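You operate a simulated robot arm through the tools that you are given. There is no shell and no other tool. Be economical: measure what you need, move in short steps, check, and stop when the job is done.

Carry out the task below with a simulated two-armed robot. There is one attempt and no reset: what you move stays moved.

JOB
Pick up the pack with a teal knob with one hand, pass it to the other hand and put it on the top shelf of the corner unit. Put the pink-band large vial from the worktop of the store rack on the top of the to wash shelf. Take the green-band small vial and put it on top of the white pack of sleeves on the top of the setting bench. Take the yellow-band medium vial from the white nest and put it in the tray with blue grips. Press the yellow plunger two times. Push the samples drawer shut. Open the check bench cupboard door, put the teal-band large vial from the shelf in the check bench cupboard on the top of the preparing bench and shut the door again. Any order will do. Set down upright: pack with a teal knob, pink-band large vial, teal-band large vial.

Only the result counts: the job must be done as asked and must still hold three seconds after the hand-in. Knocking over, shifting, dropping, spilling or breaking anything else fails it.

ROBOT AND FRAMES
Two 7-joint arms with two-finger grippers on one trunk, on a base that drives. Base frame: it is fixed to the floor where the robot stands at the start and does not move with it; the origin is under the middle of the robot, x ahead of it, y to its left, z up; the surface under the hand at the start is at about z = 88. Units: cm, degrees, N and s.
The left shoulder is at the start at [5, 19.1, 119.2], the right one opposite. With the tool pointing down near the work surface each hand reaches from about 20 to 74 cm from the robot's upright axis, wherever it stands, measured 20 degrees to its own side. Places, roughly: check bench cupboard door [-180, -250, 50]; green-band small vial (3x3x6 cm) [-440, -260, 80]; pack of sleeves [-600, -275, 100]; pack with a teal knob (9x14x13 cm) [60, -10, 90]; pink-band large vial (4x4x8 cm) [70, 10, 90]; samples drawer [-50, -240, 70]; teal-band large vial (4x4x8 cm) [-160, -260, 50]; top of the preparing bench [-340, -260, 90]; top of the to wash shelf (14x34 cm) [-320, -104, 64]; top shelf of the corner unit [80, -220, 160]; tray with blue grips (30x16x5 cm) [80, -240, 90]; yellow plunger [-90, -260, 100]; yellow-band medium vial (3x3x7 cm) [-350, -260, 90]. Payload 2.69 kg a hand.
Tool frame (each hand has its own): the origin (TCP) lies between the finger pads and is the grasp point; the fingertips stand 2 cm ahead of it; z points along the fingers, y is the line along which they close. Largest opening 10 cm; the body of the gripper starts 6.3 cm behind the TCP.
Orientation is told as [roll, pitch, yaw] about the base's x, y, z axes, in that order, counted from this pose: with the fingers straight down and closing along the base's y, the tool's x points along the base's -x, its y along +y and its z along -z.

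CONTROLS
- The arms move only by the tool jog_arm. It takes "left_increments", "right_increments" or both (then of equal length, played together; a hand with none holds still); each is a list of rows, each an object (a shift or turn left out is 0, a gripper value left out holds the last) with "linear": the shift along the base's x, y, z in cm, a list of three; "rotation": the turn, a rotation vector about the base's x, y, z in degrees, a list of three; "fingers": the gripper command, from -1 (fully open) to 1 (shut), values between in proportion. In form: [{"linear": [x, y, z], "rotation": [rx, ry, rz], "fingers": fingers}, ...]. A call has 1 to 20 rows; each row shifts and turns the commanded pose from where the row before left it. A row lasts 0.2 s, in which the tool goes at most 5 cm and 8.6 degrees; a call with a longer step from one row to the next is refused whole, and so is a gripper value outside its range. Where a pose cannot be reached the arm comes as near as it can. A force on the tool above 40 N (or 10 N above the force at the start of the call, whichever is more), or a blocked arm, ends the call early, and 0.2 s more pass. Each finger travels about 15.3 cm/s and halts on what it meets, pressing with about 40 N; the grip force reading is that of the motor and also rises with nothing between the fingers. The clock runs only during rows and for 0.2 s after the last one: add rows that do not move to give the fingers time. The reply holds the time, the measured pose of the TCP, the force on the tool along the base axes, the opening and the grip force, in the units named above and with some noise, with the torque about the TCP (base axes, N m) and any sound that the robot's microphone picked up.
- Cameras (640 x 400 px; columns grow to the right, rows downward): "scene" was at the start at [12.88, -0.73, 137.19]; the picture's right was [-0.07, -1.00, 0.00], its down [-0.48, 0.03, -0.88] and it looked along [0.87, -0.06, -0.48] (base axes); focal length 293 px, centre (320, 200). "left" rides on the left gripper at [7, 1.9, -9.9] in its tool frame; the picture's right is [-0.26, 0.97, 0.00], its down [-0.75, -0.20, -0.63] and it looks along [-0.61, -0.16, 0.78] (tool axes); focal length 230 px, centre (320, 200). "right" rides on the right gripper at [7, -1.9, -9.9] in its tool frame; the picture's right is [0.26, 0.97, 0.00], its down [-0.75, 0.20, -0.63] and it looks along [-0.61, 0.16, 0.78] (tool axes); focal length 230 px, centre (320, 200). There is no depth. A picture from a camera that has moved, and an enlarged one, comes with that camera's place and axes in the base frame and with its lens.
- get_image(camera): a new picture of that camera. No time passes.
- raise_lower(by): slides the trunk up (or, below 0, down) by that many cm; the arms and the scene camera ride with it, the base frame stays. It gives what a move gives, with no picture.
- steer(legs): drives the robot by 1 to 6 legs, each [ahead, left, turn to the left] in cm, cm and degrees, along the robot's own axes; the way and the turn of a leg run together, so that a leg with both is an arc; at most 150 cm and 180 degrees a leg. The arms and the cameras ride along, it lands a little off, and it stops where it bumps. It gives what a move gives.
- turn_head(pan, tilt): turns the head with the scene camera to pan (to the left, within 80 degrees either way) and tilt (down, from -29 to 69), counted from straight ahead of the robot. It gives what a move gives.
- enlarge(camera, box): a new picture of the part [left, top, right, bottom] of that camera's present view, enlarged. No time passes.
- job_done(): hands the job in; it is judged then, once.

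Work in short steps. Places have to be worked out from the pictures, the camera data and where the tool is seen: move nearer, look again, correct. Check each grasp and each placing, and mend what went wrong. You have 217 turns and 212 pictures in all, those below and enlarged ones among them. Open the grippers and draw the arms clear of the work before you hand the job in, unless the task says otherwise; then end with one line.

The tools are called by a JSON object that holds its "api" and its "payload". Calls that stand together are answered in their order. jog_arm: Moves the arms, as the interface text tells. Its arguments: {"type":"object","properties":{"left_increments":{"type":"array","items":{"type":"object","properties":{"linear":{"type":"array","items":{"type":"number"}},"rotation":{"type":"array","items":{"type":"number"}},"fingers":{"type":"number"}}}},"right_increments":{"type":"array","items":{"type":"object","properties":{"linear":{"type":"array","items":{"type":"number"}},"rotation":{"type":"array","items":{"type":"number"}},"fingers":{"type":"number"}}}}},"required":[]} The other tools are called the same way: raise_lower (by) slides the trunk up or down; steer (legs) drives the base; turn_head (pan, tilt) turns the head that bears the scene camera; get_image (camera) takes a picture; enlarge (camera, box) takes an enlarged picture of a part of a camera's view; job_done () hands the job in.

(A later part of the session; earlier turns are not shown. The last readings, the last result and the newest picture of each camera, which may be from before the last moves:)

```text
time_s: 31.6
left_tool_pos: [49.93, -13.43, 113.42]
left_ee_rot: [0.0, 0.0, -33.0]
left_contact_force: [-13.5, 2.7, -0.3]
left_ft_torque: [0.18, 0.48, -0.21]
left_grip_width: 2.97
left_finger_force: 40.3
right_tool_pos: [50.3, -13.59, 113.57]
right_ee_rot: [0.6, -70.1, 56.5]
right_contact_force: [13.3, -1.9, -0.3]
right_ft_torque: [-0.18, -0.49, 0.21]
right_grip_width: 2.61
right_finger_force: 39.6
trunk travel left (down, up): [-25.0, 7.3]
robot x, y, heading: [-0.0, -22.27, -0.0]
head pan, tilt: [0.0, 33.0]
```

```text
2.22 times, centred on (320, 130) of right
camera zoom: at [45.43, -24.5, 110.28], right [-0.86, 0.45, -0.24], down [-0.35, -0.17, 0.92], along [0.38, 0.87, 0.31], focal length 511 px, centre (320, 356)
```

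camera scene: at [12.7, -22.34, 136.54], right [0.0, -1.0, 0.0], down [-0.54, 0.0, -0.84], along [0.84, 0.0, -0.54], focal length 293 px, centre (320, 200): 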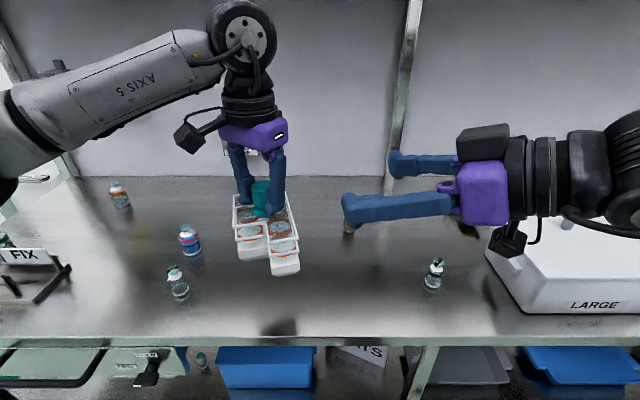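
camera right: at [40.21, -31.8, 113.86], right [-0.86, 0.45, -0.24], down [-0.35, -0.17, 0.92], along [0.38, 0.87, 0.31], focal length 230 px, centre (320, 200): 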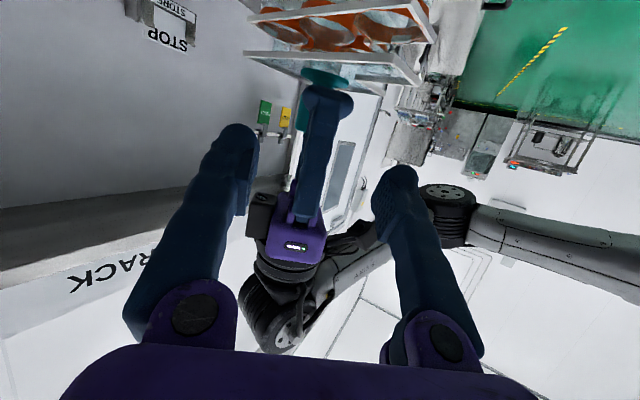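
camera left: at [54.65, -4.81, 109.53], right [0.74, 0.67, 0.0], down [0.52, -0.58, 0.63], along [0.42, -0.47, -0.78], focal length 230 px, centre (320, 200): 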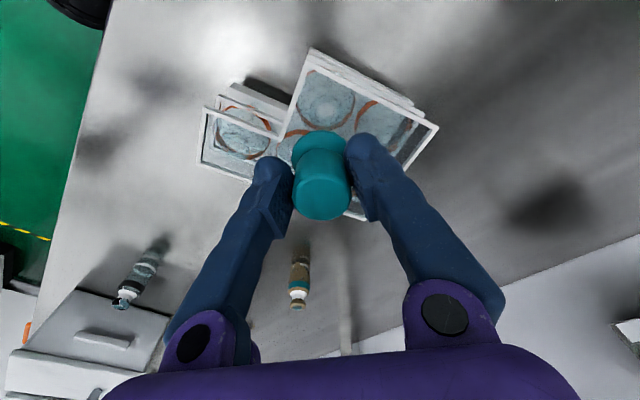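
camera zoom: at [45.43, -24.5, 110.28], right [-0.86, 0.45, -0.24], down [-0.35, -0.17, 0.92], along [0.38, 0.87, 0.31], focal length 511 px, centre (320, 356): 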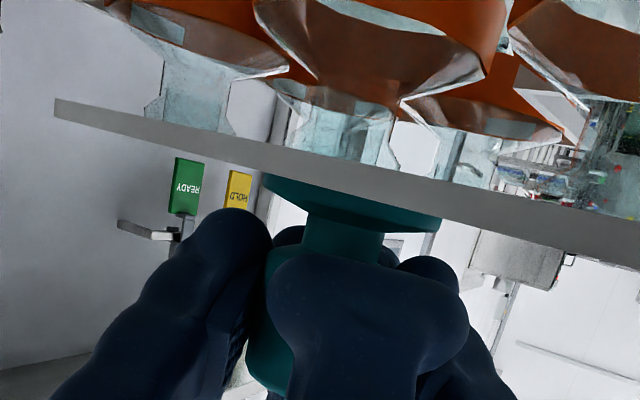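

The right hand seems to touch both the knob and the left finger's side. For safety I take both hands down together to just above the worktop before testing the right grip.

{"api": "jog_arm", "payload": {"left_increments": [{"linear": [0.7, 0, -1.2]}, {"linear": [0.7, 0, -1.2]}, {"linear": [0.7, 0, -1.2]}, {"linear": [0.7, 0, -1.2]}, {"linear": [0.7, 0, -1.2]}, {"linear": [0.7, 0, -1.2]}, {"linear": [0, 0, 0]}], "right_increments": [{"linear": [0.7, 0, -1.2]}, {"linear": [0.7, 0, -1.2]}, {"linear": [0.7, 0, -1.2]}, {"linear": [0.7, 0, -1.2]}, {"linear": [0.7, 0, -1.2]}, {"linear": [0.7, 0, -1.2]}, {"linear": [0, 0, 0]}]}}

```text
time_s: 33.2
left_tool_pos: [53.98, -13.52, 106.04]
left_ee_rot: [-0.3, -0.1, -33.3]
left_contact_force: [-15.6, -10.1, 8.4]
left_ft_torque: [-0.27, 0.31, -0.19]
left_grip_width: 3.0
left_finger_force: 39.7
right_tool_pos: [54.5, -13.8, 106.26]
right_ee_rot: [0.5, -69.9, 56.4]
right_contact_force: [15.9, 10.1, -8.0]
right_ft_torque: [0.26, -0.33, 0.11]
right_grip_width: 2.61
right_finger_force: 39.9
trunk travel left (down, up): [-25.0, 7.3]
robot x, y, heading: [-0.2, -22.07, -0.2]
head pan, tilt: [0.0, 33.0]
```

Tracking together well. I continue down.

{"api": "jog_arm", "payload": {"left_increments": [{"linear": [0.3, 0, -1.2]}, {"linear": [0.3, 0, -1.2]}, {"linear": [0.3, 0, -1.2]}, {"linear": [0.3, 0, -1.2]}, {"linear": [0, 0, -1.2]}, {"linear": [0, 0, -0.4]}, {"linear": [0, 0, 0]}], "right_increments": [{"linear": [0.3, 0, -1.2]}, {"linear": [0.3, 0, -1.2]}, {"linear": [0.3, 0, -1.2]}, {"linear": [0.3, 0, -1.2]}, {"linear": [0, 0, -1.2]}, {"linear": [0, 0, -0.4]}, {"linear": [0, 0, 0]}]}}

{"api": "enlarge", "payload": {"camera": "scene", "box": [200, 140, 400, 300]}}

```text
time_s: 34.8
left_tool_pos: [55.28, -13.61, 99.72]
left_ee_rot: [-0.2, 0.2, -33.3]
left_contact_force: [-22.1, -12.6, 13.9]
left_ft_torque: [-0.06, 0.3, -0.26]
left_grip_width: 2.98
left_finger_force: 40.7
right_tool_pos: [55.71, -13.67, 99.84]
right_ee_rot: [0.4, -69.8, 56.6]
right_contact_force: [21.9, 12.5, -15.0]
right_ft_torque: [0.06, -0.41, 0.22]
right_grip_width: 2.6
right_finger_force: 39.8
trunk travel left (down, up): [-25.0, 7.3]
robot x, y, heading: [0.04, -22.06, -0.0]
head pan, tilt: [0.0, 33.0]
```

```text
2.50 times, centred on (300, 220) of scene
camera zoom: at [12.72, -22.33, 136.54], right [0.0, -1.0, 0.0], down [-0.54, 0.0, -0.84], along [0.84, 0.0, -0.54], focal length 733 px, centre (370, 150)
```

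zoom: 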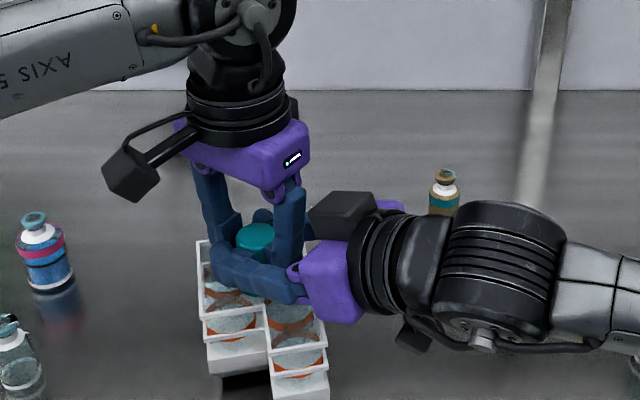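

Just above the table. I open the left fingers to about 5.5 cm and see whether the right hand holds the pack.

{"api": "jog_arm", "payload": {"left_increments": [{"fingers": 0.35}, {"fingers": 0.2}, {"fingers": 0}, {"fingers": -0.1}, {"fingers": -0.1}]}}

{"api": "enlarge", "payload": {"camera": "scene", "box": [240, 160, 360, 260]}}

{"api": "enlarge", "payload": {"camera": "left", "box": [160, 50, 480, 250]}}

```text
time_s: 36.0
left_tool_pos: [55.46, -13.37, 99.79]
left_ee_rot: [0.0, 0.1, -33.1]
left_contact_force: [0.2, 0.2, 0.4]
left_ft_torque: [0.0, 0.01, -0.03]
left_grip_width: 5.51
left_finger_force: 0.0
right_tool_pos: [55.56, -13.7, 100.04]
right_ee_rot: [0.6, -70.0, 56.5]
right_contact_force: [0.5, 0.1, -0.7]
right_ft_torque: [-0.02, 0.0, 0.02]
right_grip_width: 2.57
right_finger_force: 39.4
trunk travel left (down, up): [-25.0, 7.3]
robot x, y, heading: [-0.02, -22.35, -0.1]
head pan, tilt: [0.0, 33.0]
```

```text
4.00 times, centred on (300, 210) of scene
camera zoom: at [12.72, -22.33, 136.54], right [0.0, -1.0, 0.0], down [-0.54, 0.0, -0.84], along [0.84, 0.0, -0.54], focal length 1173 px, centre (400, 160)
```

zoom: 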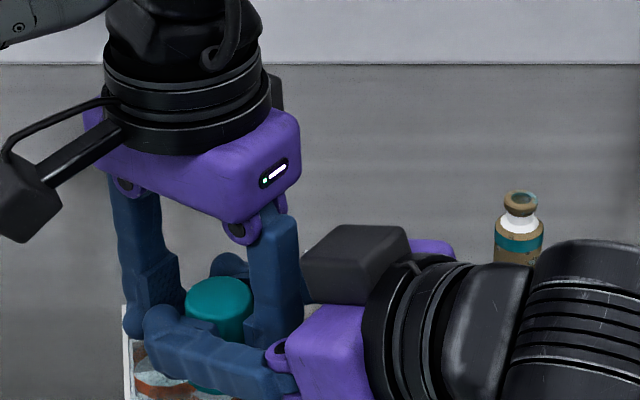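

```text
2.00 times, centred on (320, 150) of left
camera zoom: at [50.54, -7.97, 109.62], right [0.74, 0.67, 0.0], down [0.52, -0.58, 0.63], along [0.42, -0.47, -0.78], focal length 460 px, centre (320, 300)
```

zoom: 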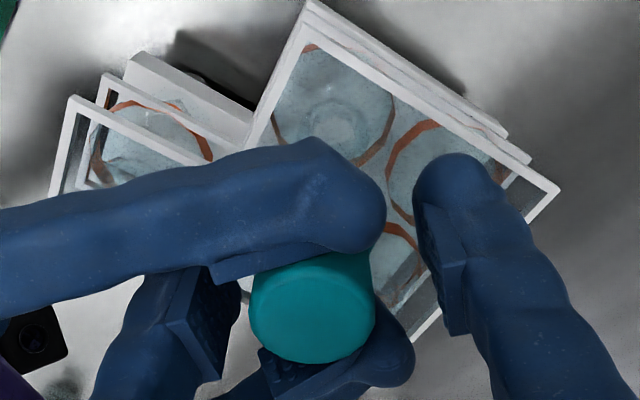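

The right hand seems to have the knob. I raise the left hand clear, then lift the right slightly to test.

{"api": "jog_arm", "payload": {"left_increments": [{"linear": [0, 0, 1]}, {"linear": [0, 0, 2]}, {"linear": [0, 0, 3]}, {"linear": [0, 0, 3]}, {"linear": [0, 0, 3]}, {"linear": [0, 0, 3]}, {"linear": [0, 1.5, 3]}, {"linear": [0, 1.5, 3]}, {"linear": [0, 0, 0]}]}}

{"api": "jog_arm", "payload": {"right_increments": [{"linear": [0, 0, 0.3]}, {"linear": [0, 0, 0.3]}, {"linear": [0, 0, 0.4]}, {"linear": [0, 0, 0.4]}, {"linear": [0, 0, 0.6]}, {"linear": [0, 0, 0]}]}}

{"api": "enlarge", "payload": {"camera": "scene", "box": [220, 160, 380, 300]}}

```text
time_s: 38.0
left_tool_pos: [55.31, -10.27, 121.13]
left_ee_rot: [0.0, 0.0, -33.1]
left_contact_force: [0.9, -1.1, 0.6]
left_ft_torque: [-0.02, 0.01, 0.01]
left_grip_width: 5.49
left_finger_force: 0.1
right_tool_pos: [55.63, -13.68, 99.9]
right_ee_rot: [0.5, -70.0, 56.5]
right_contact_force: [-1.0, 0.1, -0.7]
right_ft_torque: [0.0, -0.05, 0.01]
right_grip_width: 2.52
right_finger_force: 39.9
trunk travel left (down, up): [-25.0, 7.3]
robot x, y, heading: [-0.05, -22.11, 0.0]
head pan, tilt: [0.0, 33.0]
```

```text
time_s: 39.4
left_tool_pos: [55.32, -10.24, 120.89]
left_ee_rot: [0.0, 0.0, -33.1]
left_contact_force: [0.2, -1.0, 0.0]
left_ft_torque: [-0.02, 0.01, 0.01]
left_grip_width: 5.48
left_finger_force: 0.0
right_tool_pos: [55.78, -13.65, 102.04]
right_ee_rot: [0.5, -69.9, 56.4]
right_contact_force: [-0.4, 0.4, 0.2]
right_ft_torque: [0.0, -0.03, -0.03]
right_grip_width: 2.54
right_finger_force: 39.5
trunk travel left (down, up): [-25.0, 7.3]
robot x, y, heading: [0.18, -22.31, 0.1]
head pan, tilt: [0.0, 33.0]
```

```text
2.86 times, centred on (300, 230) of scene
camera zoom: at [12.72, -22.33, 136.54], right [0.0, -1.0, 0.0], down [-0.54, 0.0, -0.84], along [0.84, 0.0, -0.54], focal length 838 px, centre (377, 114)
```

zoom: 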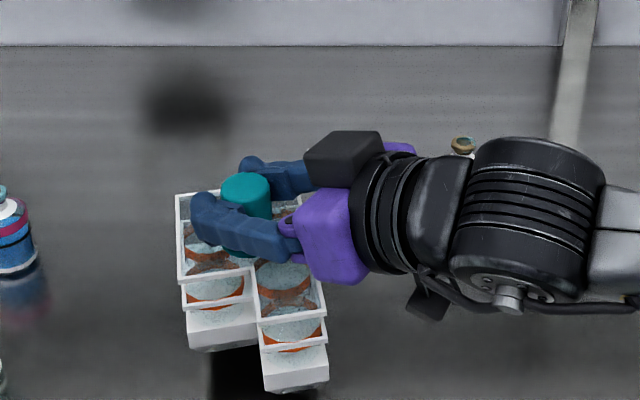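

The knob top computes to about z 103.6, so the pack is off the table. I lift further and verify it stays in grip.

{"api": "jog_arm", "payload": {"right_increments": [{"linear": [0, 0, 0.8]}, {"linear": [0, 0, 1.2]}, {"linear": [0, 0, 1.2]}, {"linear": [0, 0, 1.2]}, {"linear": [0, 0, 1.2]}, {"linear": [0, 0, 0.6]}, {"linear": [0, 0, 0]}]}}

{"api": "enlarge", "payload": {"camera": "scene", "box": [220, 140, 380, 280]}}

{"api": "get_image", "payload": {"camera": "right"}}

```text
time_s: 41.0
left_tool_pos: [55.28, -10.2, 121.08]
left_ee_rot: [0.1, -0.1, -33.1]
left_contact_force: [0.4, 0.0, -0.2]
left_ft_torque: [-0.03, -0.04, 0.02]
left_grip_width: 5.51
left_finger_force: 0.2
right_tool_pos: [55.69, -13.62, 108.28]
right_ee_rot: [0.5, -70.1, 56.6]
right_contact_force: [-0.3, 0.4, -0.4]
right_ft_torque: [-0.01, 0.0, -0.02]
right_grip_width: 2.54
right_finger_force: 39.8
trunk travel left (down, up): [-25.0, 7.3]
robot x, y, heading: [-0.3, -22.32, -0.3]
head pan, tilt: [0.0, 33.0]
```

```text
2.86 times, centred on (300, 210) of scene
camera zoom: at [12.72, -22.33, 136.54], right [0.0, -1.0, 0.0], down [-0.54, 0.0, -0.84], along [0.84, 0.0, -0.54], focal length 838 px, centre (377, 171)
```

zoom: 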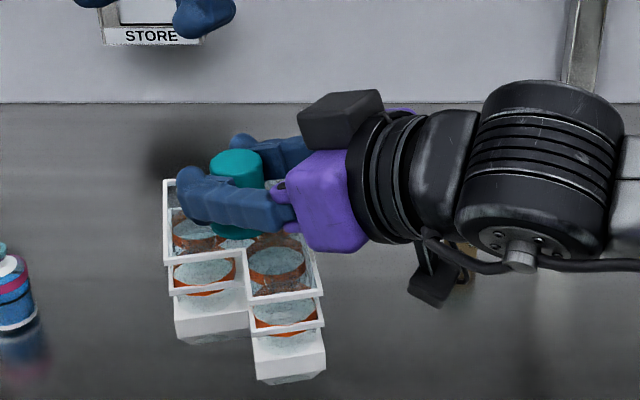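

```text
171 pictures are left
camera right: at [50.85, -24.49, 105.02], right [-0.86, 0.45, -0.24], down [-0.35, -0.17, 0.92], along [0.38, 0.87, 0.31], focal length 230 px, centre (320, 200)
```

right: 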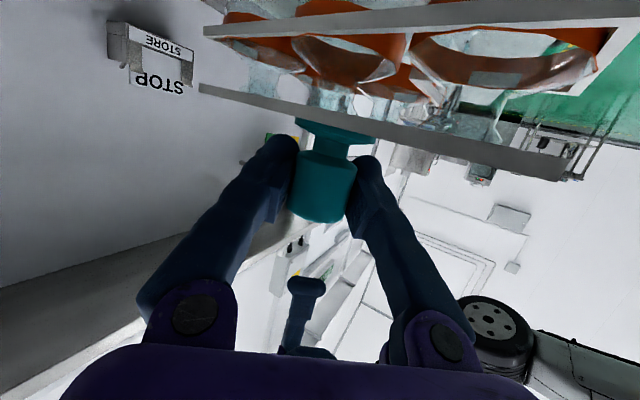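

The handover worked: the right hand holds the pack alone. I draw the right hand back for transport and bring the left hand above the pink vial at about [65.5,8].

{"api": "jog_arm", "payload": {"left_increments": [{"linear": [1.27, 2.28, -1.1], "rotation": [0, 0, 4.1]}, {"linear": [1.27, 2.28, -1.1], "rotation": [0, 0, 4.1]}, {"linear": [1.27, 2.28, -1.1], "rotation": [0, 0, 4.1]}, {"linear": [1.27, 2.28, -1.1], "rotation": [0, 0, 4.1]}, {"linear": [1.27, 2.28, -1.1], "rotation": [0, 0, 4.1]}, {"linear": [1.27, 2.28, -1.1], "rotation": [0, 0, 4.1]}, {"linear": [1.27, 2.28, -1.1], "rotation": [0, 0, 4.1]}, {"linear": [1.27, 2.28, -1.1], "rotation": [0, 0, 4.3]}, {"linear": [0, 0, 0], "fingers": -1}], "right_increments": [{"linear": [-0.5, -0.5, 1]}, {"linear": [-1, -1, 1]}, {"linear": [-1, -1, 1]}, {"linear": [-1, -1, 1]}, {"linear": [-1, -1, 1]}, {"linear": [-1, -1, 1]}, {"linear": [-1, -1, 1]}, {"linear": [-0.5, -0.5, 0.5]}, {"linear": [0, 0, 0]}]}}

{"api": "get_image", "payload": {"camera": "scene"}}

{"api": "get_image", "payload": {"camera": "left"}}

```text
time_s: 43.0
left_tool_pos: [65.59, 7.55, 112.0]
left_ee_rot: [0.0, 0.0, -0.1]
left_contact_force: [-0.1, 0.4, -1.2]
left_ft_torque: [0.02, 0.01, -0.01]
left_grip_width: 10.0
left_finger_force: 0.1
right_tool_pos: [48.56, -20.58, 115.59]
right_ee_rot: [0.5, -70.0, 56.6]
right_contact_force: [0.3, -0.3, -2.1]
right_ft_torque: [0.0, 0.0, 0.02]
right_grip_width: 2.55
right_finger_force: 40.3
trunk travel left (down, up): [-25.0, 7.3]
robot x, y, heading: [-0.21, -22.2, -0.1]
head pan, tilt: [0.0, 33.0]
```

```text
170 pictures are left
camera scene: at [12.7, -22.34, 136.54], right [0.0, -1.0, 0.0], down [-0.54, 0.0, -0.84], along [0.84, 0.0, -0.54], focal length 293 px, centre (320, 200)
```

scene: 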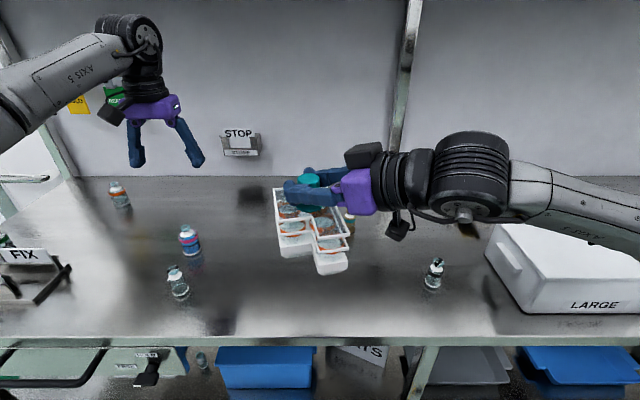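

```text
169 pictures are left
camera left: at [58.54, 9.56, 121.9], right [0.26, 0.97, 0.0], down [0.75, -0.2, 0.63], along [0.61, -0.16, -0.78], focal length 230 px, centre (320, 200)
```

left: 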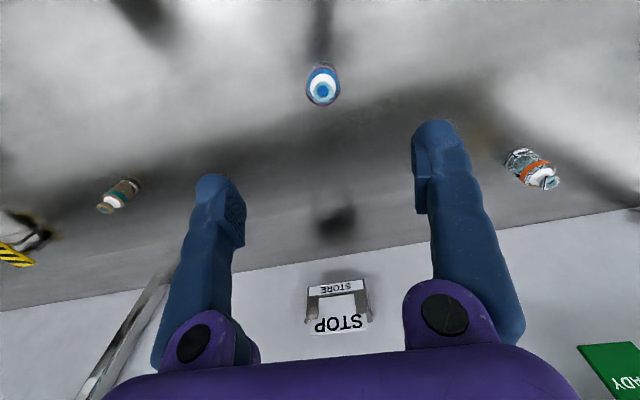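

The vial is at about [64.6,8.1]. I move over it to z 104 and look again.

{"api": "jog_arm", "payload": {"left_increments": [{"linear": [-0.5, 0.3, -2.5]}, {"linear": [-0.5, 0.2, -2.5]}, {"linear": [0, 0, -2.5]}, {"linear": [0, 0, -0.5]}, {"linear": [0, 0, 0]}]}}

{"api": "enlarge", "payload": {"camera": "left", "box": [180, 50, 460, 250]}}

{"api": "enlarge", "payload": {"camera": "scene", "box": [120, 160, 260, 300]}}

```text
time_s: 44.2
left_tool_pos: [64.51, 8.25, 103.89]
left_ee_rot: [0.0, -0.1, -0.1]
left_contact_force: [-0.2, -0.1, -0.3]
left_ft_torque: [-0.03, -0.01, 0.01]
left_grip_width: 10.01
left_finger_force: 0.0
right_tool_pos: [48.57, -20.47, 115.67]
right_ee_rot: [0.5, -70.0, 56.5]
right_contact_force: [0.2, -0.7, -3.0]
right_ft_torque: [0.0, -0.02, -0.04]
right_grip_width: 2.52
right_finger_force: 40.3
trunk travel left (down, up): [-25.0, 7.3]
robot x, y, heading: [0.23, -22.21, -0.1]
head pan, tilt: [0.0, 33.0]
```

```text
2.00 times, centred on (320, 150) of left
camera zoom: at [57.54, 10.06, 113.86], right [0.26, 0.97, 0.0], down [0.75, -0.2, 0.63], along [0.61, -0.16, -0.78], focal length 460 px, centre (320, 300)
```

zoom: 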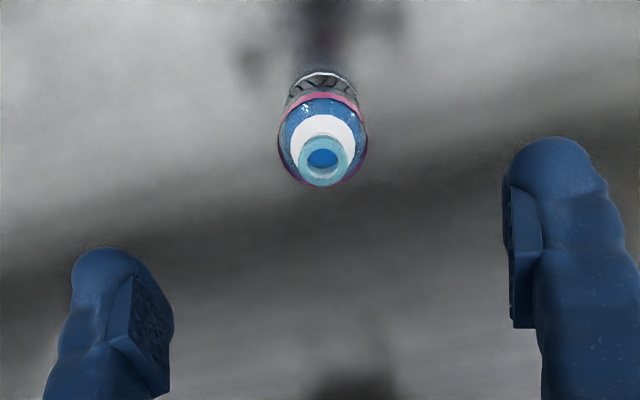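

```text
2.86 times, centred on (190, 230) of scene
camera zoom: at [12.73, -22.33, 136.53], right [0.0, -1.0, 0.0], down [-0.54, 0.0, -0.84], along [0.84, 0.0, -0.54], focal length 838 px, centre (691, 114)
```

zoom: 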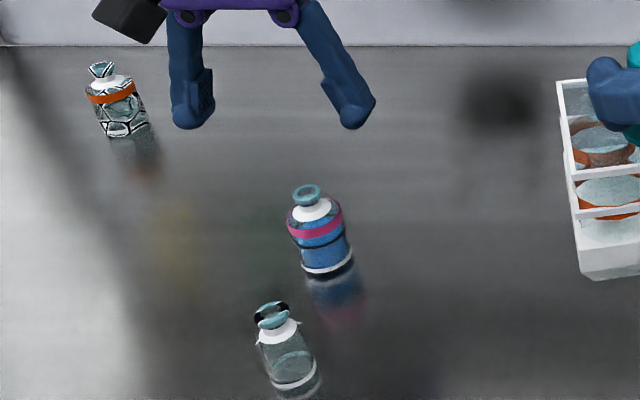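

The vial mouth is at about [64.6,8.4]. I go straight down to TCP 92 and close.

{"api": "jog_arm", "payload": {"left_increments": [{"linear": [0.1, 0.1, -3], "fingers": -0.6}, {"linear": [0, 0, -3]}, {"linear": [0, 0, -3]}, {"linear": [0, 0, -2.9]}, {"linear": [0, 0, 0]}, {"fingers": 0}, {"fingers": 0.4}, {"fingers": 1}, {"fingers": 1}]}}

{"api": "enlarge", "payload": {"camera": "scene", "box": [120, 140, 260, 280]}}

```text
time_s: 46.2
left_tool_pos: [64.51, 8.35, 91.97]
left_ee_rot: [0.0, 0.0, -0.1]
left_contact_force: [-0.4, -0.3, 0.4]
left_ft_torque: [0.01, 0.0, -0.02]
left_grip_width: 3.65
left_finger_force: 40.1
right_tool_pos: [48.69, -20.58, 115.74]
right_ee_rot: [0.5, -70.0, 56.6]
right_contact_force: [-0.2, -0.3, -1.5]
right_ft_torque: [-0.01, 0.03, 0.0]
right_grip_width: 2.51
right_finger_force: 39.8
trunk travel left (down, up): [-25.0, 7.3]
robot x, y, heading: [0.05, -21.92, -0.4]
head pan, tilt: [0.0, 33.0]
```

```text
2.86 times, centred on (190, 210) of scene
camera zoom: at [12.72, -22.33, 136.53], right [0.0, -1.0, 0.0], down [-0.54, 0.0, -0.84], along [0.84, 0.0, -0.54], focal length 838 px, centre (691, 171)
```

zoom: 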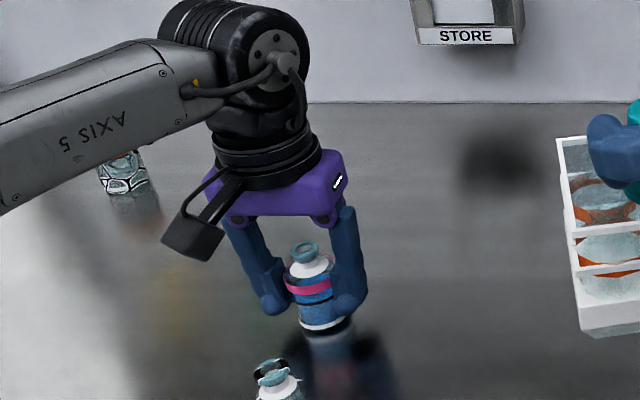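

The vial is gripped at 3.65. I lift it and draw it back.

{"api": "jog_arm", "payload": {"left_increments": [{"linear": [0, 0, 0.5]}, {"linear": [0, 0, 1]}, {"linear": [0, 0, 2]}, {"linear": [0, 0, 2]}, {"linear": [0, 0, 2]}, {"linear": [0, 0, 2]}, {"linear": [-1, 0, 2]}, {"linear": [-2, 0, 2]}, {"linear": [-2.5, 0, 2]}, {"linear": [-2.5, 0, 2]}, {"linear": [-2.5, 0, 2]}, {"linear": [-2.5, 0, 2]}, {"linear": [-2.5, 0, 1]}, {"linear": [-2, 0, 0]}, {"linear": [-1, 0, 0]}, {"linear": [0, 0, 0]}]}}

{"api": "get_image", "payload": {"camera": "scene"}}

```text
time_s: 49.6
left_tool_pos: [46.14, 8.59, 114.28]
left_ee_rot: [0.0, 0.0, 0.0]
left_contact_force: [0.0, 0.8, -0.1]
left_ft_torque: [-0.01, 0.01, -0.02]
left_grip_width: 3.71
left_finger_force: 40.1
right_tool_pos: [48.64, -20.51, 115.71]
right_ee_rot: [0.5, -70.0, 56.6]
right_contact_force: [-0.2, -0.4, -2.0]
right_ft_torque: [-0.03, 0.0, 0.01]
right_grip_width: 2.48
right_finger_force: 40.1
trunk travel left (down, up): [-25.0, 7.3]
robot x, y, heading: [-0.46, -22.2, 0.0]
head pan, tilt: [0.0, 33.0]
```

```text
165 pictures are left
camera scene: at [12.73, -22.33, 136.53], right [0.0, -1.0, 0.0], down [-0.54, 0.0, -0.84], along [0.84, 0.0, -0.54], focal length 293 px, centre (320, 200)
```

scene: 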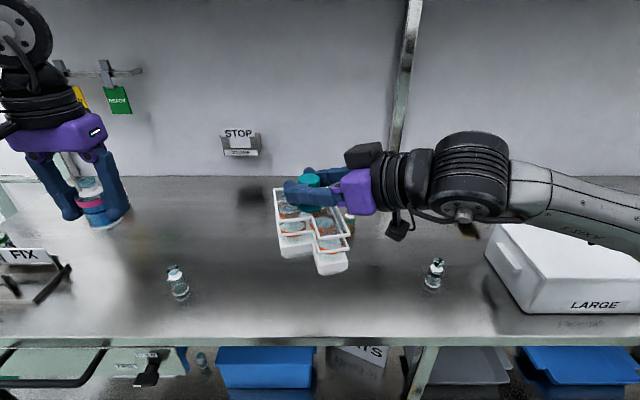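

The right grip width is slowly shrinking (2.62 to 2.48), so the knob may be creeping out. I look closely.

{"api": "enlarge", "payload": {"camera": "right", "box": [220, 60, 460, 240]}}

{"api": "enlarge", "payload": {"camera": "scene", "box": [260, 150, 380, 240]}}

```text
2.22 times, centred on (340, 150) of right
camera zoom: at [43.87, -31.41, 112.44], right [-0.86, 0.45, -0.24], down [-0.35, -0.17, 0.92], along [0.38, 0.87, 0.31], focal length 511 px, centre (276, 311)
```

zoom: 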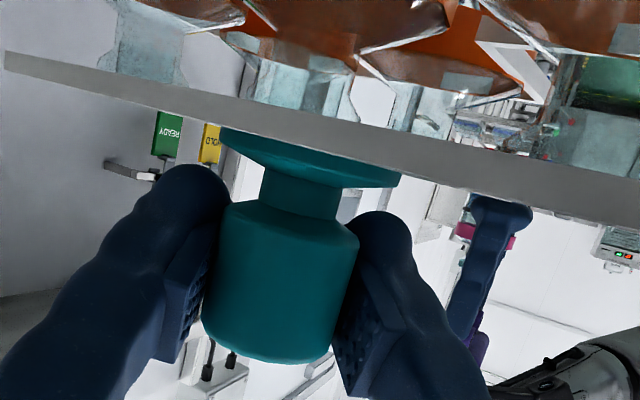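

```text
4.44 times, centred on (320, 195) of scene
camera zoom: at [12.73, -22.33, 136.53], right [0.0, -1.0, 0.0], down [-0.54, 0.0, -0.84], along [0.84, 0.0, -0.54], focal length 1303 px, centre (320, 222)
```

zoom: 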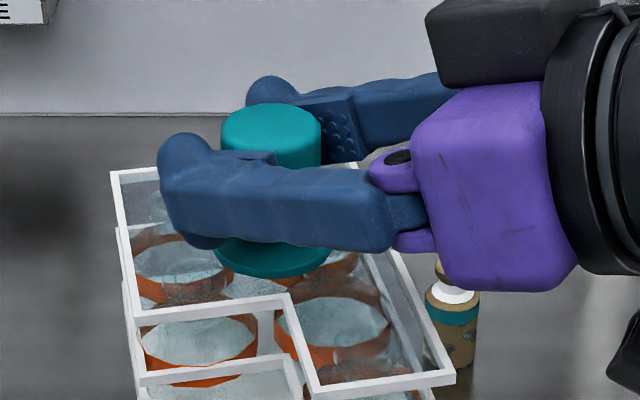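

The knob sits at the very tip edge of the pads. I set the pack down on the worktop again with the right hand to regrip deeper.

{"api": "jog_arm", "payload": {"right_increments": [{"linear": [0.55, 0.1, -1.2]}, {"linear": [0.55, 0.1, -1.2]}, {"linear": [0.55, 0.1, -1.2]}, {"linear": [0.55, 0.1, -1.2]}, {"linear": [0.55, 0.1, -1.2]}, {"linear": [0.55, 0.1, -1.2]}, {"linear": [0.55, 0.1, -1.2]}, {"linear": [0.55, 0.1, -1.2]}, {"linear": [0.55, 0.1, -1.2]}, {"linear": [0.55, 0.1, -1.2]}, {"linear": [0.55, 0.1, -1.2]}, {"linear": [0, 0, -1.2]}, {"linear": [0, 0, 0]}]}}

{"api": "enlarge", "payload": {"camera": "scene", "box": [240, 160, 400, 300]}}

```text
time_s: 52.4
left_tool_pos: [46.02, 8.55, 114.22]
left_ee_rot: [0.0, 0.0, -0.1]
left_contact_force: [0.5, 0.1, -1.0]
left_ft_torque: [0.03, -0.01, -0.01]
left_grip_width: 3.73
left_finger_force: 39.9
right_tool_pos: [54.65, -19.32, 101.21]
right_ee_rot: [0.5, -70.0, 56.4]
right_contact_force: [-0.5, -0.3, -2.1]
right_ft_torque: [0.02, 0.02, 0.05]
right_grip_width: 2.5
right_finger_force: 40.2
trunk travel left (down, up): [-25.0, 7.3]
robot x, y, heading: [0.01, -22.03, -0.1]
head pan, tilt: [0.0, 33.0]
```

```text
2.86 times, centred on (320, 230) of scene
camera zoom: at [12.72, -22.32, 136.54], right [0.0, -1.0, 0.0], down [-0.54, 0.0, -0.84], along [0.84, 0.0, -0.54], focal length 838 px, centre (320, 114)
```

zoom: 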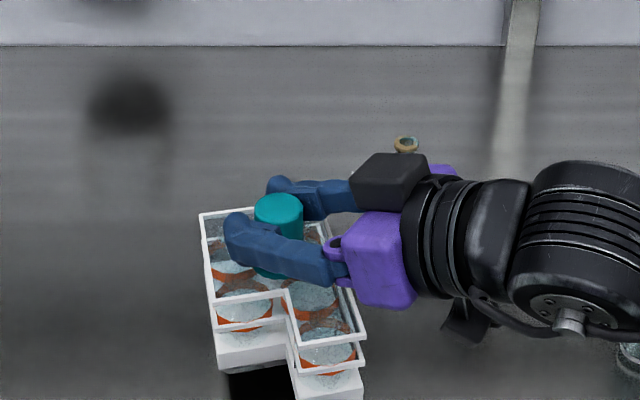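

I lower in small steps until contact.

{"api": "jog_arm", "payload": {"right_increments": [{"linear": [0, 0, -0.4]}, {"linear": [0, 0, -0.4]}, {"linear": [0, 0, -0.4]}, {"linear": [0, 0, -0.3]}, {"linear": [0, 0, 0]}]}}

```text
time_s: 53.6
left_tool_pos: [46.17, 8.48, 114.42]
left_ee_rot: [0.0, -0.1, -0.1]
left_contact_force: [-0.5, 0.0, -1.1]
left_ft_torque: [0.02, -0.01, 0.03]
left_grip_width: 3.71
left_finger_force: 40.2
right_tool_pos: [54.65, -19.56, 99.69]
right_ee_rot: [0.5, -70.0, 56.5]
right_contact_force: [0.1, -0.5, -2.5]
right_ft_torque: [0.0, 0.02, 0.0]
right_grip_width: 2.48
right_finger_force: 39.5
trunk travel left (down, up): [-25.0, 7.3]
robot x, y, heading: [-0.08, -22.44, -0.2]
head pan, tilt: [0.0, 33.0]
```

{"api": "jog_arm", "payload": {"right_increments": [{"linear": [0, 0, -0.2]}, {"linear": [0, 0, -0.2]}, {"linear": [0, 0, -0.2]}, {"linear": [0, 0, 0]}]}}

```text
time_s: 54.6
left_tool_pos: [46.14, 8.54, 114.3]
left_ee_rot: [0.0, 0.0, -0.1]
left_contact_force: [-0.2, -0.4, -0.9]
left_ft_torque: [-0.04, -0.01, -0.01]
left_grip_width: 3.71
left_finger_force: 40.2
right_tool_pos: [54.72, -19.49, 99.22]
right_ee_rot: [0.5, -70.0, 56.6]
right_contact_force: [-0.2, -0.4, -2.3]
right_ft_torque: [0.0, 0.03, 0.01]
right_grip_width: 2.47
right_finger_force: 39.8
trunk travel left (down, up): [-25.0, 7.3]
robot x, y, heading: [0.08, -22.04, -0.0]
head pan, tilt: [0.0, 33.0]
```

Still bearing the weight; I go a bit further down.

{"api": "jog_arm", "payload": {"right_increments": [{"linear": [0, 0, -0.2]}, {"linear": [0, 0, -0.2]}, {"linear": [0, 0, -0.2]}, {"linear": [0, 0, 0]}]}}

```text
time_s: 55.6
left_tool_pos: [45.98, 8.52, 114.48]
left_ee_rot: [-0.1, 0.0, -0.1]
left_contact_force: [0.4, 0.6, 0.5]
left_ft_torque: [-0.02, 0.0, -0.02]
left_grip_width: 3.73
left_finger_force: 40.3
right_tool_pos: [54.74, -19.45, 99.04]
right_ee_rot: [-0.2, -70.5, 57.1]
right_contact_force: [6.5, 2.4, 17.4]
right_ft_torque: [-0.61, 0.27, 0.15]
right_grip_width: 2.47
right_finger_force: 39.6
trunk travel left (down, up): [-25.0, 7.3]
robot x, y, heading: [0.11, -22.32, 0.1]
head pan, tilt: [0.0, 33.0]
```

Seated on the table. I open, advance 1.1 cm horizontally along the approach, and close again.

{"api": "jog_arm", "payload": {"right_increments": [{"linear": [0, 0, 0.2], "fingers": 0.3}, {"fingers": 0}, {"fingers": -0.1}, {"linear": [0.6, 0.92, -0.1]}, {"linear": [0, 0, 0]}]}}

{"api": "enlarge", "payload": {"camera": "scene", "box": [270, 190, 360, 260]}}

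{"api": "enlarge", "payload": {"camera": "right", "box": [220, 60, 460, 240]}}

```text
time_s: 56.8
left_tool_pos: [46.03, 8.58, 114.46]
left_ee_rot: [-0.1, 0.0, 0.0]
left_contact_force: [0.3, -0.3, 0.0]
left_ft_torque: [0.01, -0.01, -0.02]
left_grip_width: 3.72
left_finger_force: 40.1
right_tool_pos: [55.37, -18.73, 98.67]
right_ee_rot: [0.4, -70.0, 56.5]
right_contact_force: [-0.1, -0.3, 0.5]
right_ft_torque: [-0.01, 0.02, 0.01]
right_grip_width: 5.5
right_finger_force: 0.0
trunk travel left (down, up): [-25.0, 7.3]
robot x, y, heading: [0.03, -22.22, -0.1]
head pan, tilt: [0.0, 33.0]
```

```text
5.71 times, centred on (315, 225) of scene
camera zoom: at [12.69, -22.35, 136.54], right [0.0, -1.0, 0.0], down [-0.54, 0.0, -0.84], along [0.84, 0.0, -0.54], focal length 1675 px, centre (349, 57)
```

zoom: 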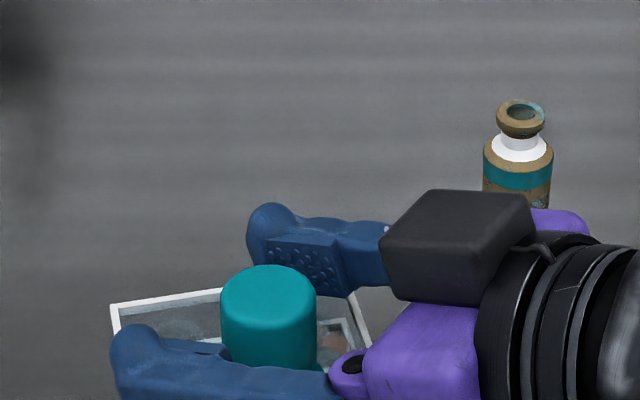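

```text
2.22 times, centred on (340, 150) of right
camera zoom: at [50.46, -29.57, 95.45], right [-0.86, 0.45, -0.24], down [-0.35, -0.17, 0.92], along [0.38, 0.87, 0.31], focal length 511 px, centre (276, 311)
```

zoom: 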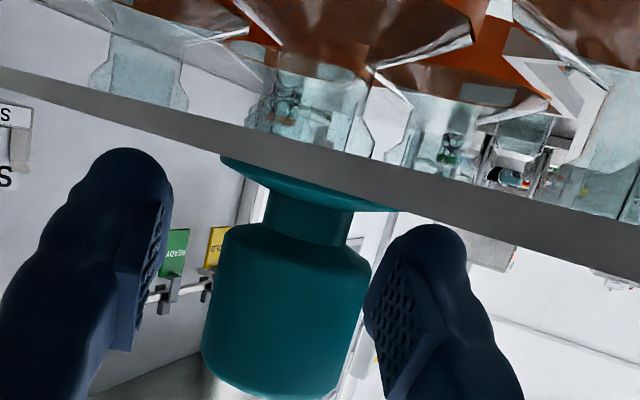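

The knob is now well within the pads. I close and lift slowly.

{"api": "jog_arm", "payload": {"right_increments": [{"fingers": 0.3}, {"fingers": 0.6}, {"fingers": 1}, {"fingers": 1}, {"linear": [0, 0, 0.3]}, {"linear": [0, 0, 0.4]}, {"linear": [0, 0, 0.6]}, {"linear": [0, 0, 0.9]}, {"linear": [0, 0, 1.2]}, {"linear": [0, 0, 1.2]}, {"linear": [0, 0, 0]}]}}

{"api": "enlarge", "payload": {"camera": "scene", "box": [240, 150, 400, 290]}}

```text
time_s: 59.2
left_tool_pos: [46.08, 8.52, 114.32]
left_ee_rot: [0.0, 0.0, -0.1]
left_contact_force: [-0.8, 0.8, -0.7]
left_ft_torque: [0.01, -0.01, -0.03]
left_grip_width: 3.71
left_finger_force: 40.4
right_tool_pos: [55.24, -18.7, 103.17]
right_ee_rot: [0.7, -70.0, 56.4]
right_contact_force: [0.0, 0.8, -3.4]
right_ft_torque: [0.05, 0.01, 0.0]
right_grip_width: 2.06
right_finger_force: 40.0
trunk travel left (down, up): [-25.0, 7.3]
robot x, y, heading: [0.12, -22.55, -0.3]
head pan, tilt: [0.0, 33.0]
```

```text
2.86 times, centred on (320, 220) of scene
camera zoom: at [12.73, -22.33, 136.53], right [0.0, -1.0, 0.0], down [-0.54, 0.0, -0.84], along [0.84, 0.0, -0.54], focal length 838 px, centre (320, 143)
```

zoom: 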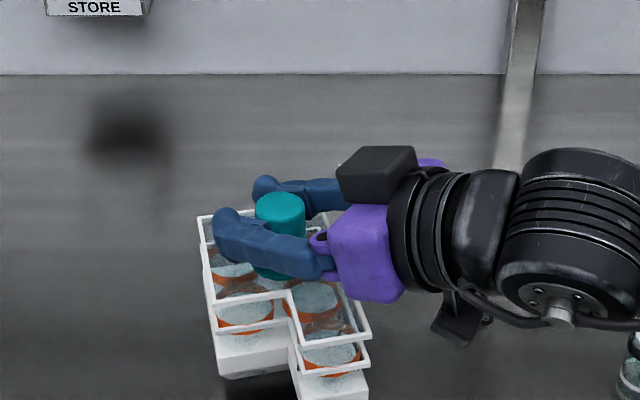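

The right hand now grips the neck under the knob (2.06), a captive grip; the pack looks level. I raise it and draw it back for transport.

{"api": "jog_arm", "payload": {"right_increments": [{"linear": [0, 0, 1.2]}, {"linear": [-0.3, 0, 1.2]}, {"linear": [-0.7, -0.2, 1.2]}, {"linear": [-0.8, -0.3, 1.2]}, {"linear": [-0.8, -0.3, 1.2]}, {"linear": [-0.8, -0.3, 1.2]}, {"linear": [-0.8, -0.3, 1.2]}, {"linear": [-0.8, -0.3, 1.2]}, {"linear": [-0.8, -0.3, 1.2]}, {"linear": [-0.8, -0.3, 1.2]}, {"linear": [-0.6, -0.2, 0.6]}, {"linear": [0, 0, 0]}]}}

{"api": "enlarge", "payload": {"camera": "right", "box": [180, 40, 460, 240]}}

{"api": "get_image", "payload": {"camera": "scene"}}

```text
time_s: 61.8
left_tool_pos: [46.08, 8.52, 114.38]
left_ee_rot: [0.0, 0.0, -0.1]
left_contact_force: [-0.6, 0.9, -0.2]
left_ft_torque: [-0.01, -0.02, 0.02]
left_grip_width: 3.7
left_finger_force: 39.6
right_tool_pos: [47.91, -21.09, 115.97]
right_ee_rot: [0.4, -70.0, 56.4]
right_contact_force: [-0.4, 0.4, -3.9]
right_ft_torque: [0.02, -0.03, 0.01]
right_grip_width: 2.05
right_finger_force: 39.9
trunk travel left (down, up): [-25.0, 7.3]
robot x, y, heading: [-0.06, -22.43, -0.0]
head pan, tilt: [0.0, 33.0]
```

```text
2.00 times, centred on (320, 140) of right
camera zoom: at [43.16, -31.88, 112.65], right [-0.86, 0.45, -0.24], down [-0.35, -0.17, 0.92], along [0.38, 0.87, 0.31], focal length 460 px, centre (320, 320)
```

zoom: 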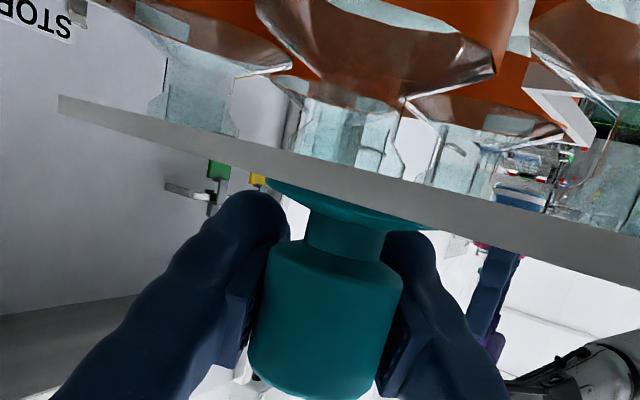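

```text
157 pictures are left
camera scene: at [12.73, -22.32, 136.53], right [0.0, -1.0, 0.0], down [-0.54, 0.0, -0.84], along [0.84, 0.0, -0.54], focal length 293 px, centre (320, 200)
```

scene: 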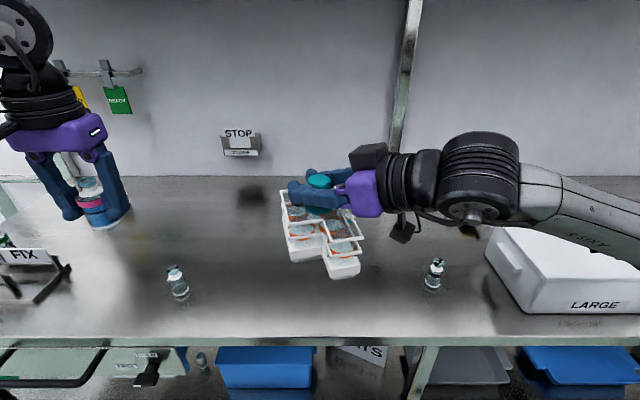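

The pack and vial are held well. I back off from the bench and drive sideways toward the corner unit.

{"api": "steer", "payload": {"legs": [[-30, 0, 0], [0, -110, 0]]}}

{"api": "turn_head", "payload": {"pan": -35, "tilt": 10}}

{"api": "get_image", "payload": {"camera": "scene"}}

```text
time_s: 73.4
left_tool_pos: [16.16, -100.56, 114.3]
left_ee_rot: [-0.2, 0.0, 1.5]
left_contact_force: [-0.1, -0.9, -0.6]
left_ft_torque: [0.0, 0.03, 0.02]
left_grip_width: 3.7
left_finger_force: 39.9
right_tool_pos: [18.99, -130.03, 115.83]
right_ee_rot: [0.4, -70.0, 58.1]
right_contact_force: [0.5, 0.3, -2.8]
right_ft_torque: [0.05, -0.03, -0.02]
right_grip_width: 2.01
right_finger_force: 40.0
trunk travel left (down, up): [-25.0, 7.3]
robot x, y, heading: [-29.45, -132.72, 1.4]
head pan, tilt: [0.0, 33.0]
```

```text
time_s: 74.4
left_tool_pos: [16.13, -100.57, 114.36]
left_ee_rot: [-0.1, 0.0, 1.4]
left_contact_force: [-0.1, 0.2, -0.9]
left_ft_torque: [0.01, 0.01, 0.01]
left_grip_width: 3.72
left_finger_force: 40.0
right_tool_pos: [18.98, -130.03, 115.74]
right_ee_rot: [0.5, -70.0, 58.1]
right_contact_force: [0.8, -0.5, -1.5]
right_ft_torque: [0.05, -0.02, -0.01]
right_grip_width: 2.03
right_finger_force: 40.4
trunk travel left (down, up): [-25.0, 7.3]
robot x, y, heading: [-28.77, -133.07, 1.4]
head pan, tilt: [-35.0, 10.0]
```

```text
156 pictures are left
camera scene: at [-17.5, -137.7, 140.24], right [-0.55, -0.83, 0.0], down [-0.15, 0.1, -0.98], along [0.82, -0.54, -0.17], focal length 293 px, centre (320, 200)
```

scene: 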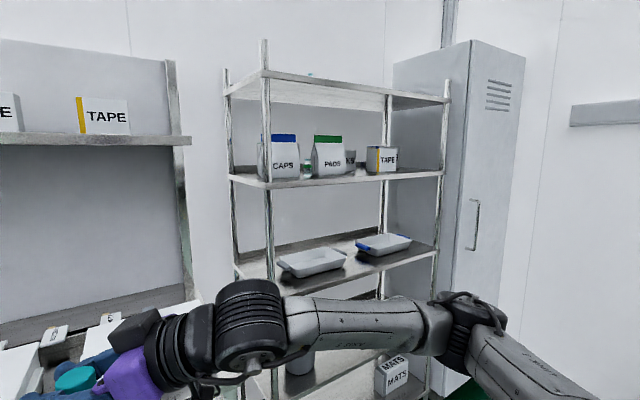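

The unit's top shelf front edge is near x≈57, y from -170 to -244. Here in free space I turn the right hand to point forward and tuck the left hand in.

{"api": "jog_arm", "payload": {"left_increments": [{"linear": [-1, -1, 0.4]}, {"linear": [-1, -1, 0.4]}, {"linear": [-1, -1, 0.4]}, {"linear": [-1, -1, 0.4]}, {"linear": [-1, -1, 0.4]}, {"linear": [-1, -1, 0.4]}, {"linear": [-1, -1, 0.4]}, {"linear": [-1, -1, 0.4]}, {"linear": [-1, -1, 0.4]}, {"linear": [-1, -1, 0.4]}, {"linear": [-1, -1, 0.4]}, {"linear": [-1, -1, 0.4]}, {"linear": [0, 0, 0]}], "right_increments": [{"linear": [0, -2.3, 0.3], "rotation": [0, 0, -4.8]}, {"linear": [0, -2.3, 0.3], "rotation": [0, 0, -4.8]}, {"linear": [0, -2.3, 0.3], "rotation": [0, 0, -4.8]}, {"linear": [0, -2.3, 0.3], "rotation": [0, 0, -4.8]}, {"linear": [0, -2.3, 0.3], "rotation": [0, 0, -4.8]}, {"linear": [0, -2.3, 0.3], "rotation": [0, 0, -4.8]}, {"linear": [0, -2.3, 0.3], "rotation": [0, 0, -4.8]}, {"linear": [0, -2.3, 0.3], "rotation": [0, 0, -4.8]}, {"linear": [0, -2.3, 0.3], "rotation": [0, 0, -4.8]}, {"linear": [0, -2.3, 0.3], "rotation": [0, 0, -4.8]}, {"linear": [0, -2.3, 0.3], "rotation": [0, 0, -4.8]}, {"linear": [0, -2.3, 0.3], "rotation": [0, 0, -4.8]}, {"linear": [0, 0, 0]}]}}

{"api": "turn_head", "payload": {"pan": -20, "tilt": 20}}

{"api": "get_image", "payload": {"camera": "scene"}}

```text
time_s: 77.2
left_tool_pos: [4.3, -112.59, 119.36]
left_ee_rot: [0.0, 0.1, 1.5]
left_contact_force: [0.1, -0.8, 0.1]
left_ft_torque: [-0.01, 0.05, -0.01]
left_grip_width: 3.7
left_finger_force: 39.8
right_tool_pos: [19.05, -157.64, 119.43]
right_ee_rot: [0.4, -70.0, 0.4]
right_contact_force: [-0.5, -0.4, -1.6]
right_ft_torque: [0.01, -0.04, 0.02]
right_grip_width: 1.97
right_finger_force: 39.0
trunk travel left (down, up): [-25.0, 7.3]
robot x, y, heading: [-29.3, -132.66, 1.7]
head pan, tilt: [-35.0, 10.0]
```

```text
time_s: 78.0
left_tool_pos: [4.24, -112.56, 119.29]
left_ee_rot: [0.0, 0.0, 1.5]
left_contact_force: [-0.2, 0.1, -0.8]
left_ft_torque: [0.02, 0.04, 0.0]
left_grip_width: 3.72
left_finger_force: 39.9
right_tool_pos: [19.05, -157.59, 119.34]
right_ee_rot: [0.4, -70.0, 0.5]
right_contact_force: [0.3, -0.1, -3.4]
right_ft_torque: [-0.01, 0.0, 0.02]
right_grip_width: 1.96
right_finger_force: 40.1
trunk travel left (down, up): [-25.0, 7.3]
robot x, y, heading: [-29.2, -132.32, 1.5]
head pan, tilt: [-20.0, 20.0]
```

```text
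155 pictures are left
camera scene: at [-16.43, -135.55, 138.62], right [-0.32, -0.95, 0.0], down [-0.32, 0.11, -0.94], along [0.89, -0.3, -0.34], focal length 293 px, centre (320, 200)
```

scene: 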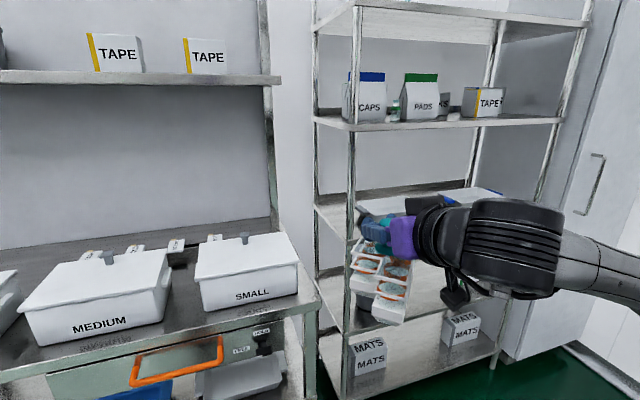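

The pack hangs well. I raise the trunk fully, then lift the right hand high in the free space.

{"api": "raise_lower", "payload": {"by": 7.2}}

{"api": "jog_arm", "payload": {"right_increments": [{"linear": [0, 0, 1.5]}, {"linear": [0, 0, 2.5]}, {"linear": [0, 0, 2.5]}, {"linear": [0, 0, 2.5]}, {"linear": [0, 0, 2.5]}, {"linear": [0, 0, 2.5]}, {"linear": [0, 0, 2.5]}, {"linear": [0, 0, 2.5]}, {"linear": [0, 0, 2.5]}, {"linear": [0, 0, 2.5]}, {"linear": [0, 0, 2.5]}, {"linear": [0, 0, 2.5]}, {"linear": [0, 0, 2.5]}, {"linear": [0, 0, 2.5]}, {"linear": [0, 0, 2.5]}, {"linear": [0, 0, 2.5]}, {"linear": [0, 0, 2.5]}, {"linear": [0, 0, 2.5]}, {"linear": [0, 0, 2]}, {"linear": [0, 0, 0]}]}}

{"api": "get_image", "payload": {"camera": "right"}}

```text
time_s: 79.1
left_tool_pos: [4.3, -112.49, 126.55]
left_ee_rot: [-0.1, -0.1, 1.5]
left_contact_force: [-0.4, -0.3, -0.6]
left_ft_torque: [0.01, -0.01, 0.01]
left_grip_width: 3.73
left_finger_force: 39.9
right_tool_pos: [19.12, -157.6, 126.52]
right_ee_rot: [0.4, -69.9, 0.5]
right_contact_force: [0.2, 0.0, -2.2]
right_ft_torque: [-0.01, -0.07, 0.0]
right_grip_width: 2.0
right_finger_force: 40.1
trunk travel left (down, up): [-32.2, 0.1]
robot x, y, heading: [-29.06, -132.51, 1.6]
head pan, tilt: [-20.0, 20.0]
```

```text
time_s: 83.3
left_tool_pos: [4.35, -112.54, 126.55]
left_ee_rot: [0.0, -0.1, 1.6]
left_contact_force: [1.3, -0.6, -0.9]
left_ft_torque: [-0.01, -0.02, -0.02]
left_grip_width: 3.73
left_finger_force: 39.7
right_tool_pos: [19.11, -157.63, 172.45]
right_ee_rot: [0.5, -70.0, 0.5]
right_contact_force: [0.1, 0.5, -3.0]
right_ft_torque: [0.03, -0.03, 0.03]
right_grip_width: 2.01
right_finger_force: 40.0
trunk travel left (down, up): [-32.2, 0.1]
robot x, y, heading: [-28.99, -132.47, 1.4]
head pan, tilt: [-20.0, 20.0]
```

```text
154 pictures are left
camera right: at [7.38, -159.72, 169.19], right [-0.1, 0.97, -0.24], down [-0.34, 0.19, 0.92], along [0.94, 0.18, 0.31], focal length 230 px, centre (320, 200)
```

right: 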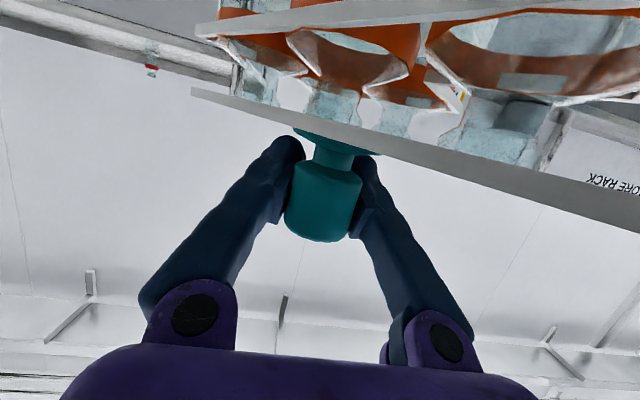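

Reached without trouble. I raise the right hand another 8 cm and raise the left hand too, so that its camera can view the top shelf.

{"api": "jog_arm", "payload": {"right_increments": [{"linear": [0, 0, 2]}, {"linear": [0, 0, 2]}, {"linear": [0, 0, 2]}, {"linear": [0, 0, 1.5]}, {"linear": [0, 0, 0]}, {"linear": [0, 0, 0]}, {"linear": [0, 0, 0]}, {"linear": [0, 0, 0]}, {"linear": [0, 0, 0]}, {"linear": [0, 0, 0]}, {"linear": [0, 0, 0]}, {"linear": [0, 0, 0]}, {"linear": [0, 0, 0]}, {"linear": [0, 0, 0]}, {"linear": [0, 0, 0]}, {"linear": [0, 0, 0]}, {"linear": [0, 0, 0]}, {"linear": [0, 0, 0]}], "left_increments": [{"linear": [0, 0, 1.5]}, {"linear": [0, 0, 2.5]}, {"linear": [0, 0, 2.5]}, {"linear": [0, 0, 2.5]}, {"linear": [0, 0, 2.5]}, {"linear": [0, 0, 2.5]}, {"linear": [0, 0, 2.5]}, {"linear": [0, 0, 2.5]}, {"linear": [0, 0, 2.5]}, {"linear": [0, 0, 2.5]}, {"linear": [0, 0, 2.5]}, {"linear": [0, 0, 2.5]}, {"linear": [0, 0, 2.5]}, {"linear": [0, 0, 2.5]}, {"linear": [0, 0, 2.5]}, {"linear": [0, 0, 2.5]}, {"linear": [0, 0, 2]}, {"linear": [0, 0, 0]}]}}

{"api": "get_image", "payload": {"camera": "left"}}

```text
time_s: 87.1
left_tool_pos: [5.83, -113.05, 152.33]
left_ee_rot: [-0.1, -0.2, 1.5]
left_contact_force: [0.0, 0.0, -0.3]
left_ft_torque: [0.01, 0.02, -0.02]
left_grip_width: 3.73
left_finger_force: 40.2
left hand out of reach, approached as far as the arm can: row 11, 12, 13, 14, 15, 16, 17
right_tool_pos: [19.13, -157.63, 179.99]
right_ee_rot: [0.5, -70.0, 0.6]
right_contact_force: [-0.4, -0.3, -2.2]
right_ft_torque: [-0.04, -0.05, -0.02]
right_grip_width: 1.98
right_finger_force: 39.5
trunk travel left (down, up): [-32.2, 0.1]
robot x, y, heading: [-28.62, -132.7, 1.6]
head pan, tilt: [-20.0, 20.0]
```

```text
153 pictures are left
camera left: at [-1.33, -111.27, 162.25], right [0.23, 0.97, 0.0], down [0.75, -0.18, 0.63], along [0.61, -0.15, -0.77], focal length 230 px, centre (320, 200)
```

left: 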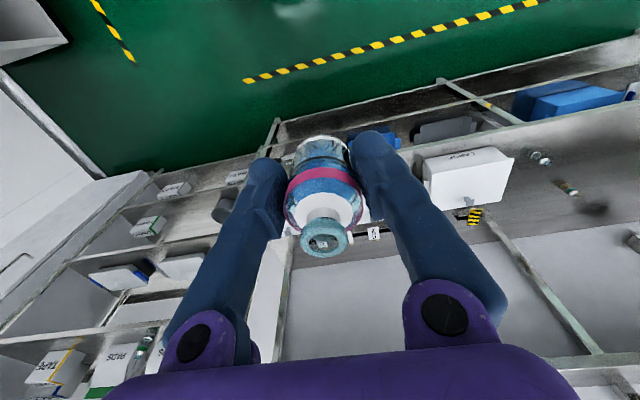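

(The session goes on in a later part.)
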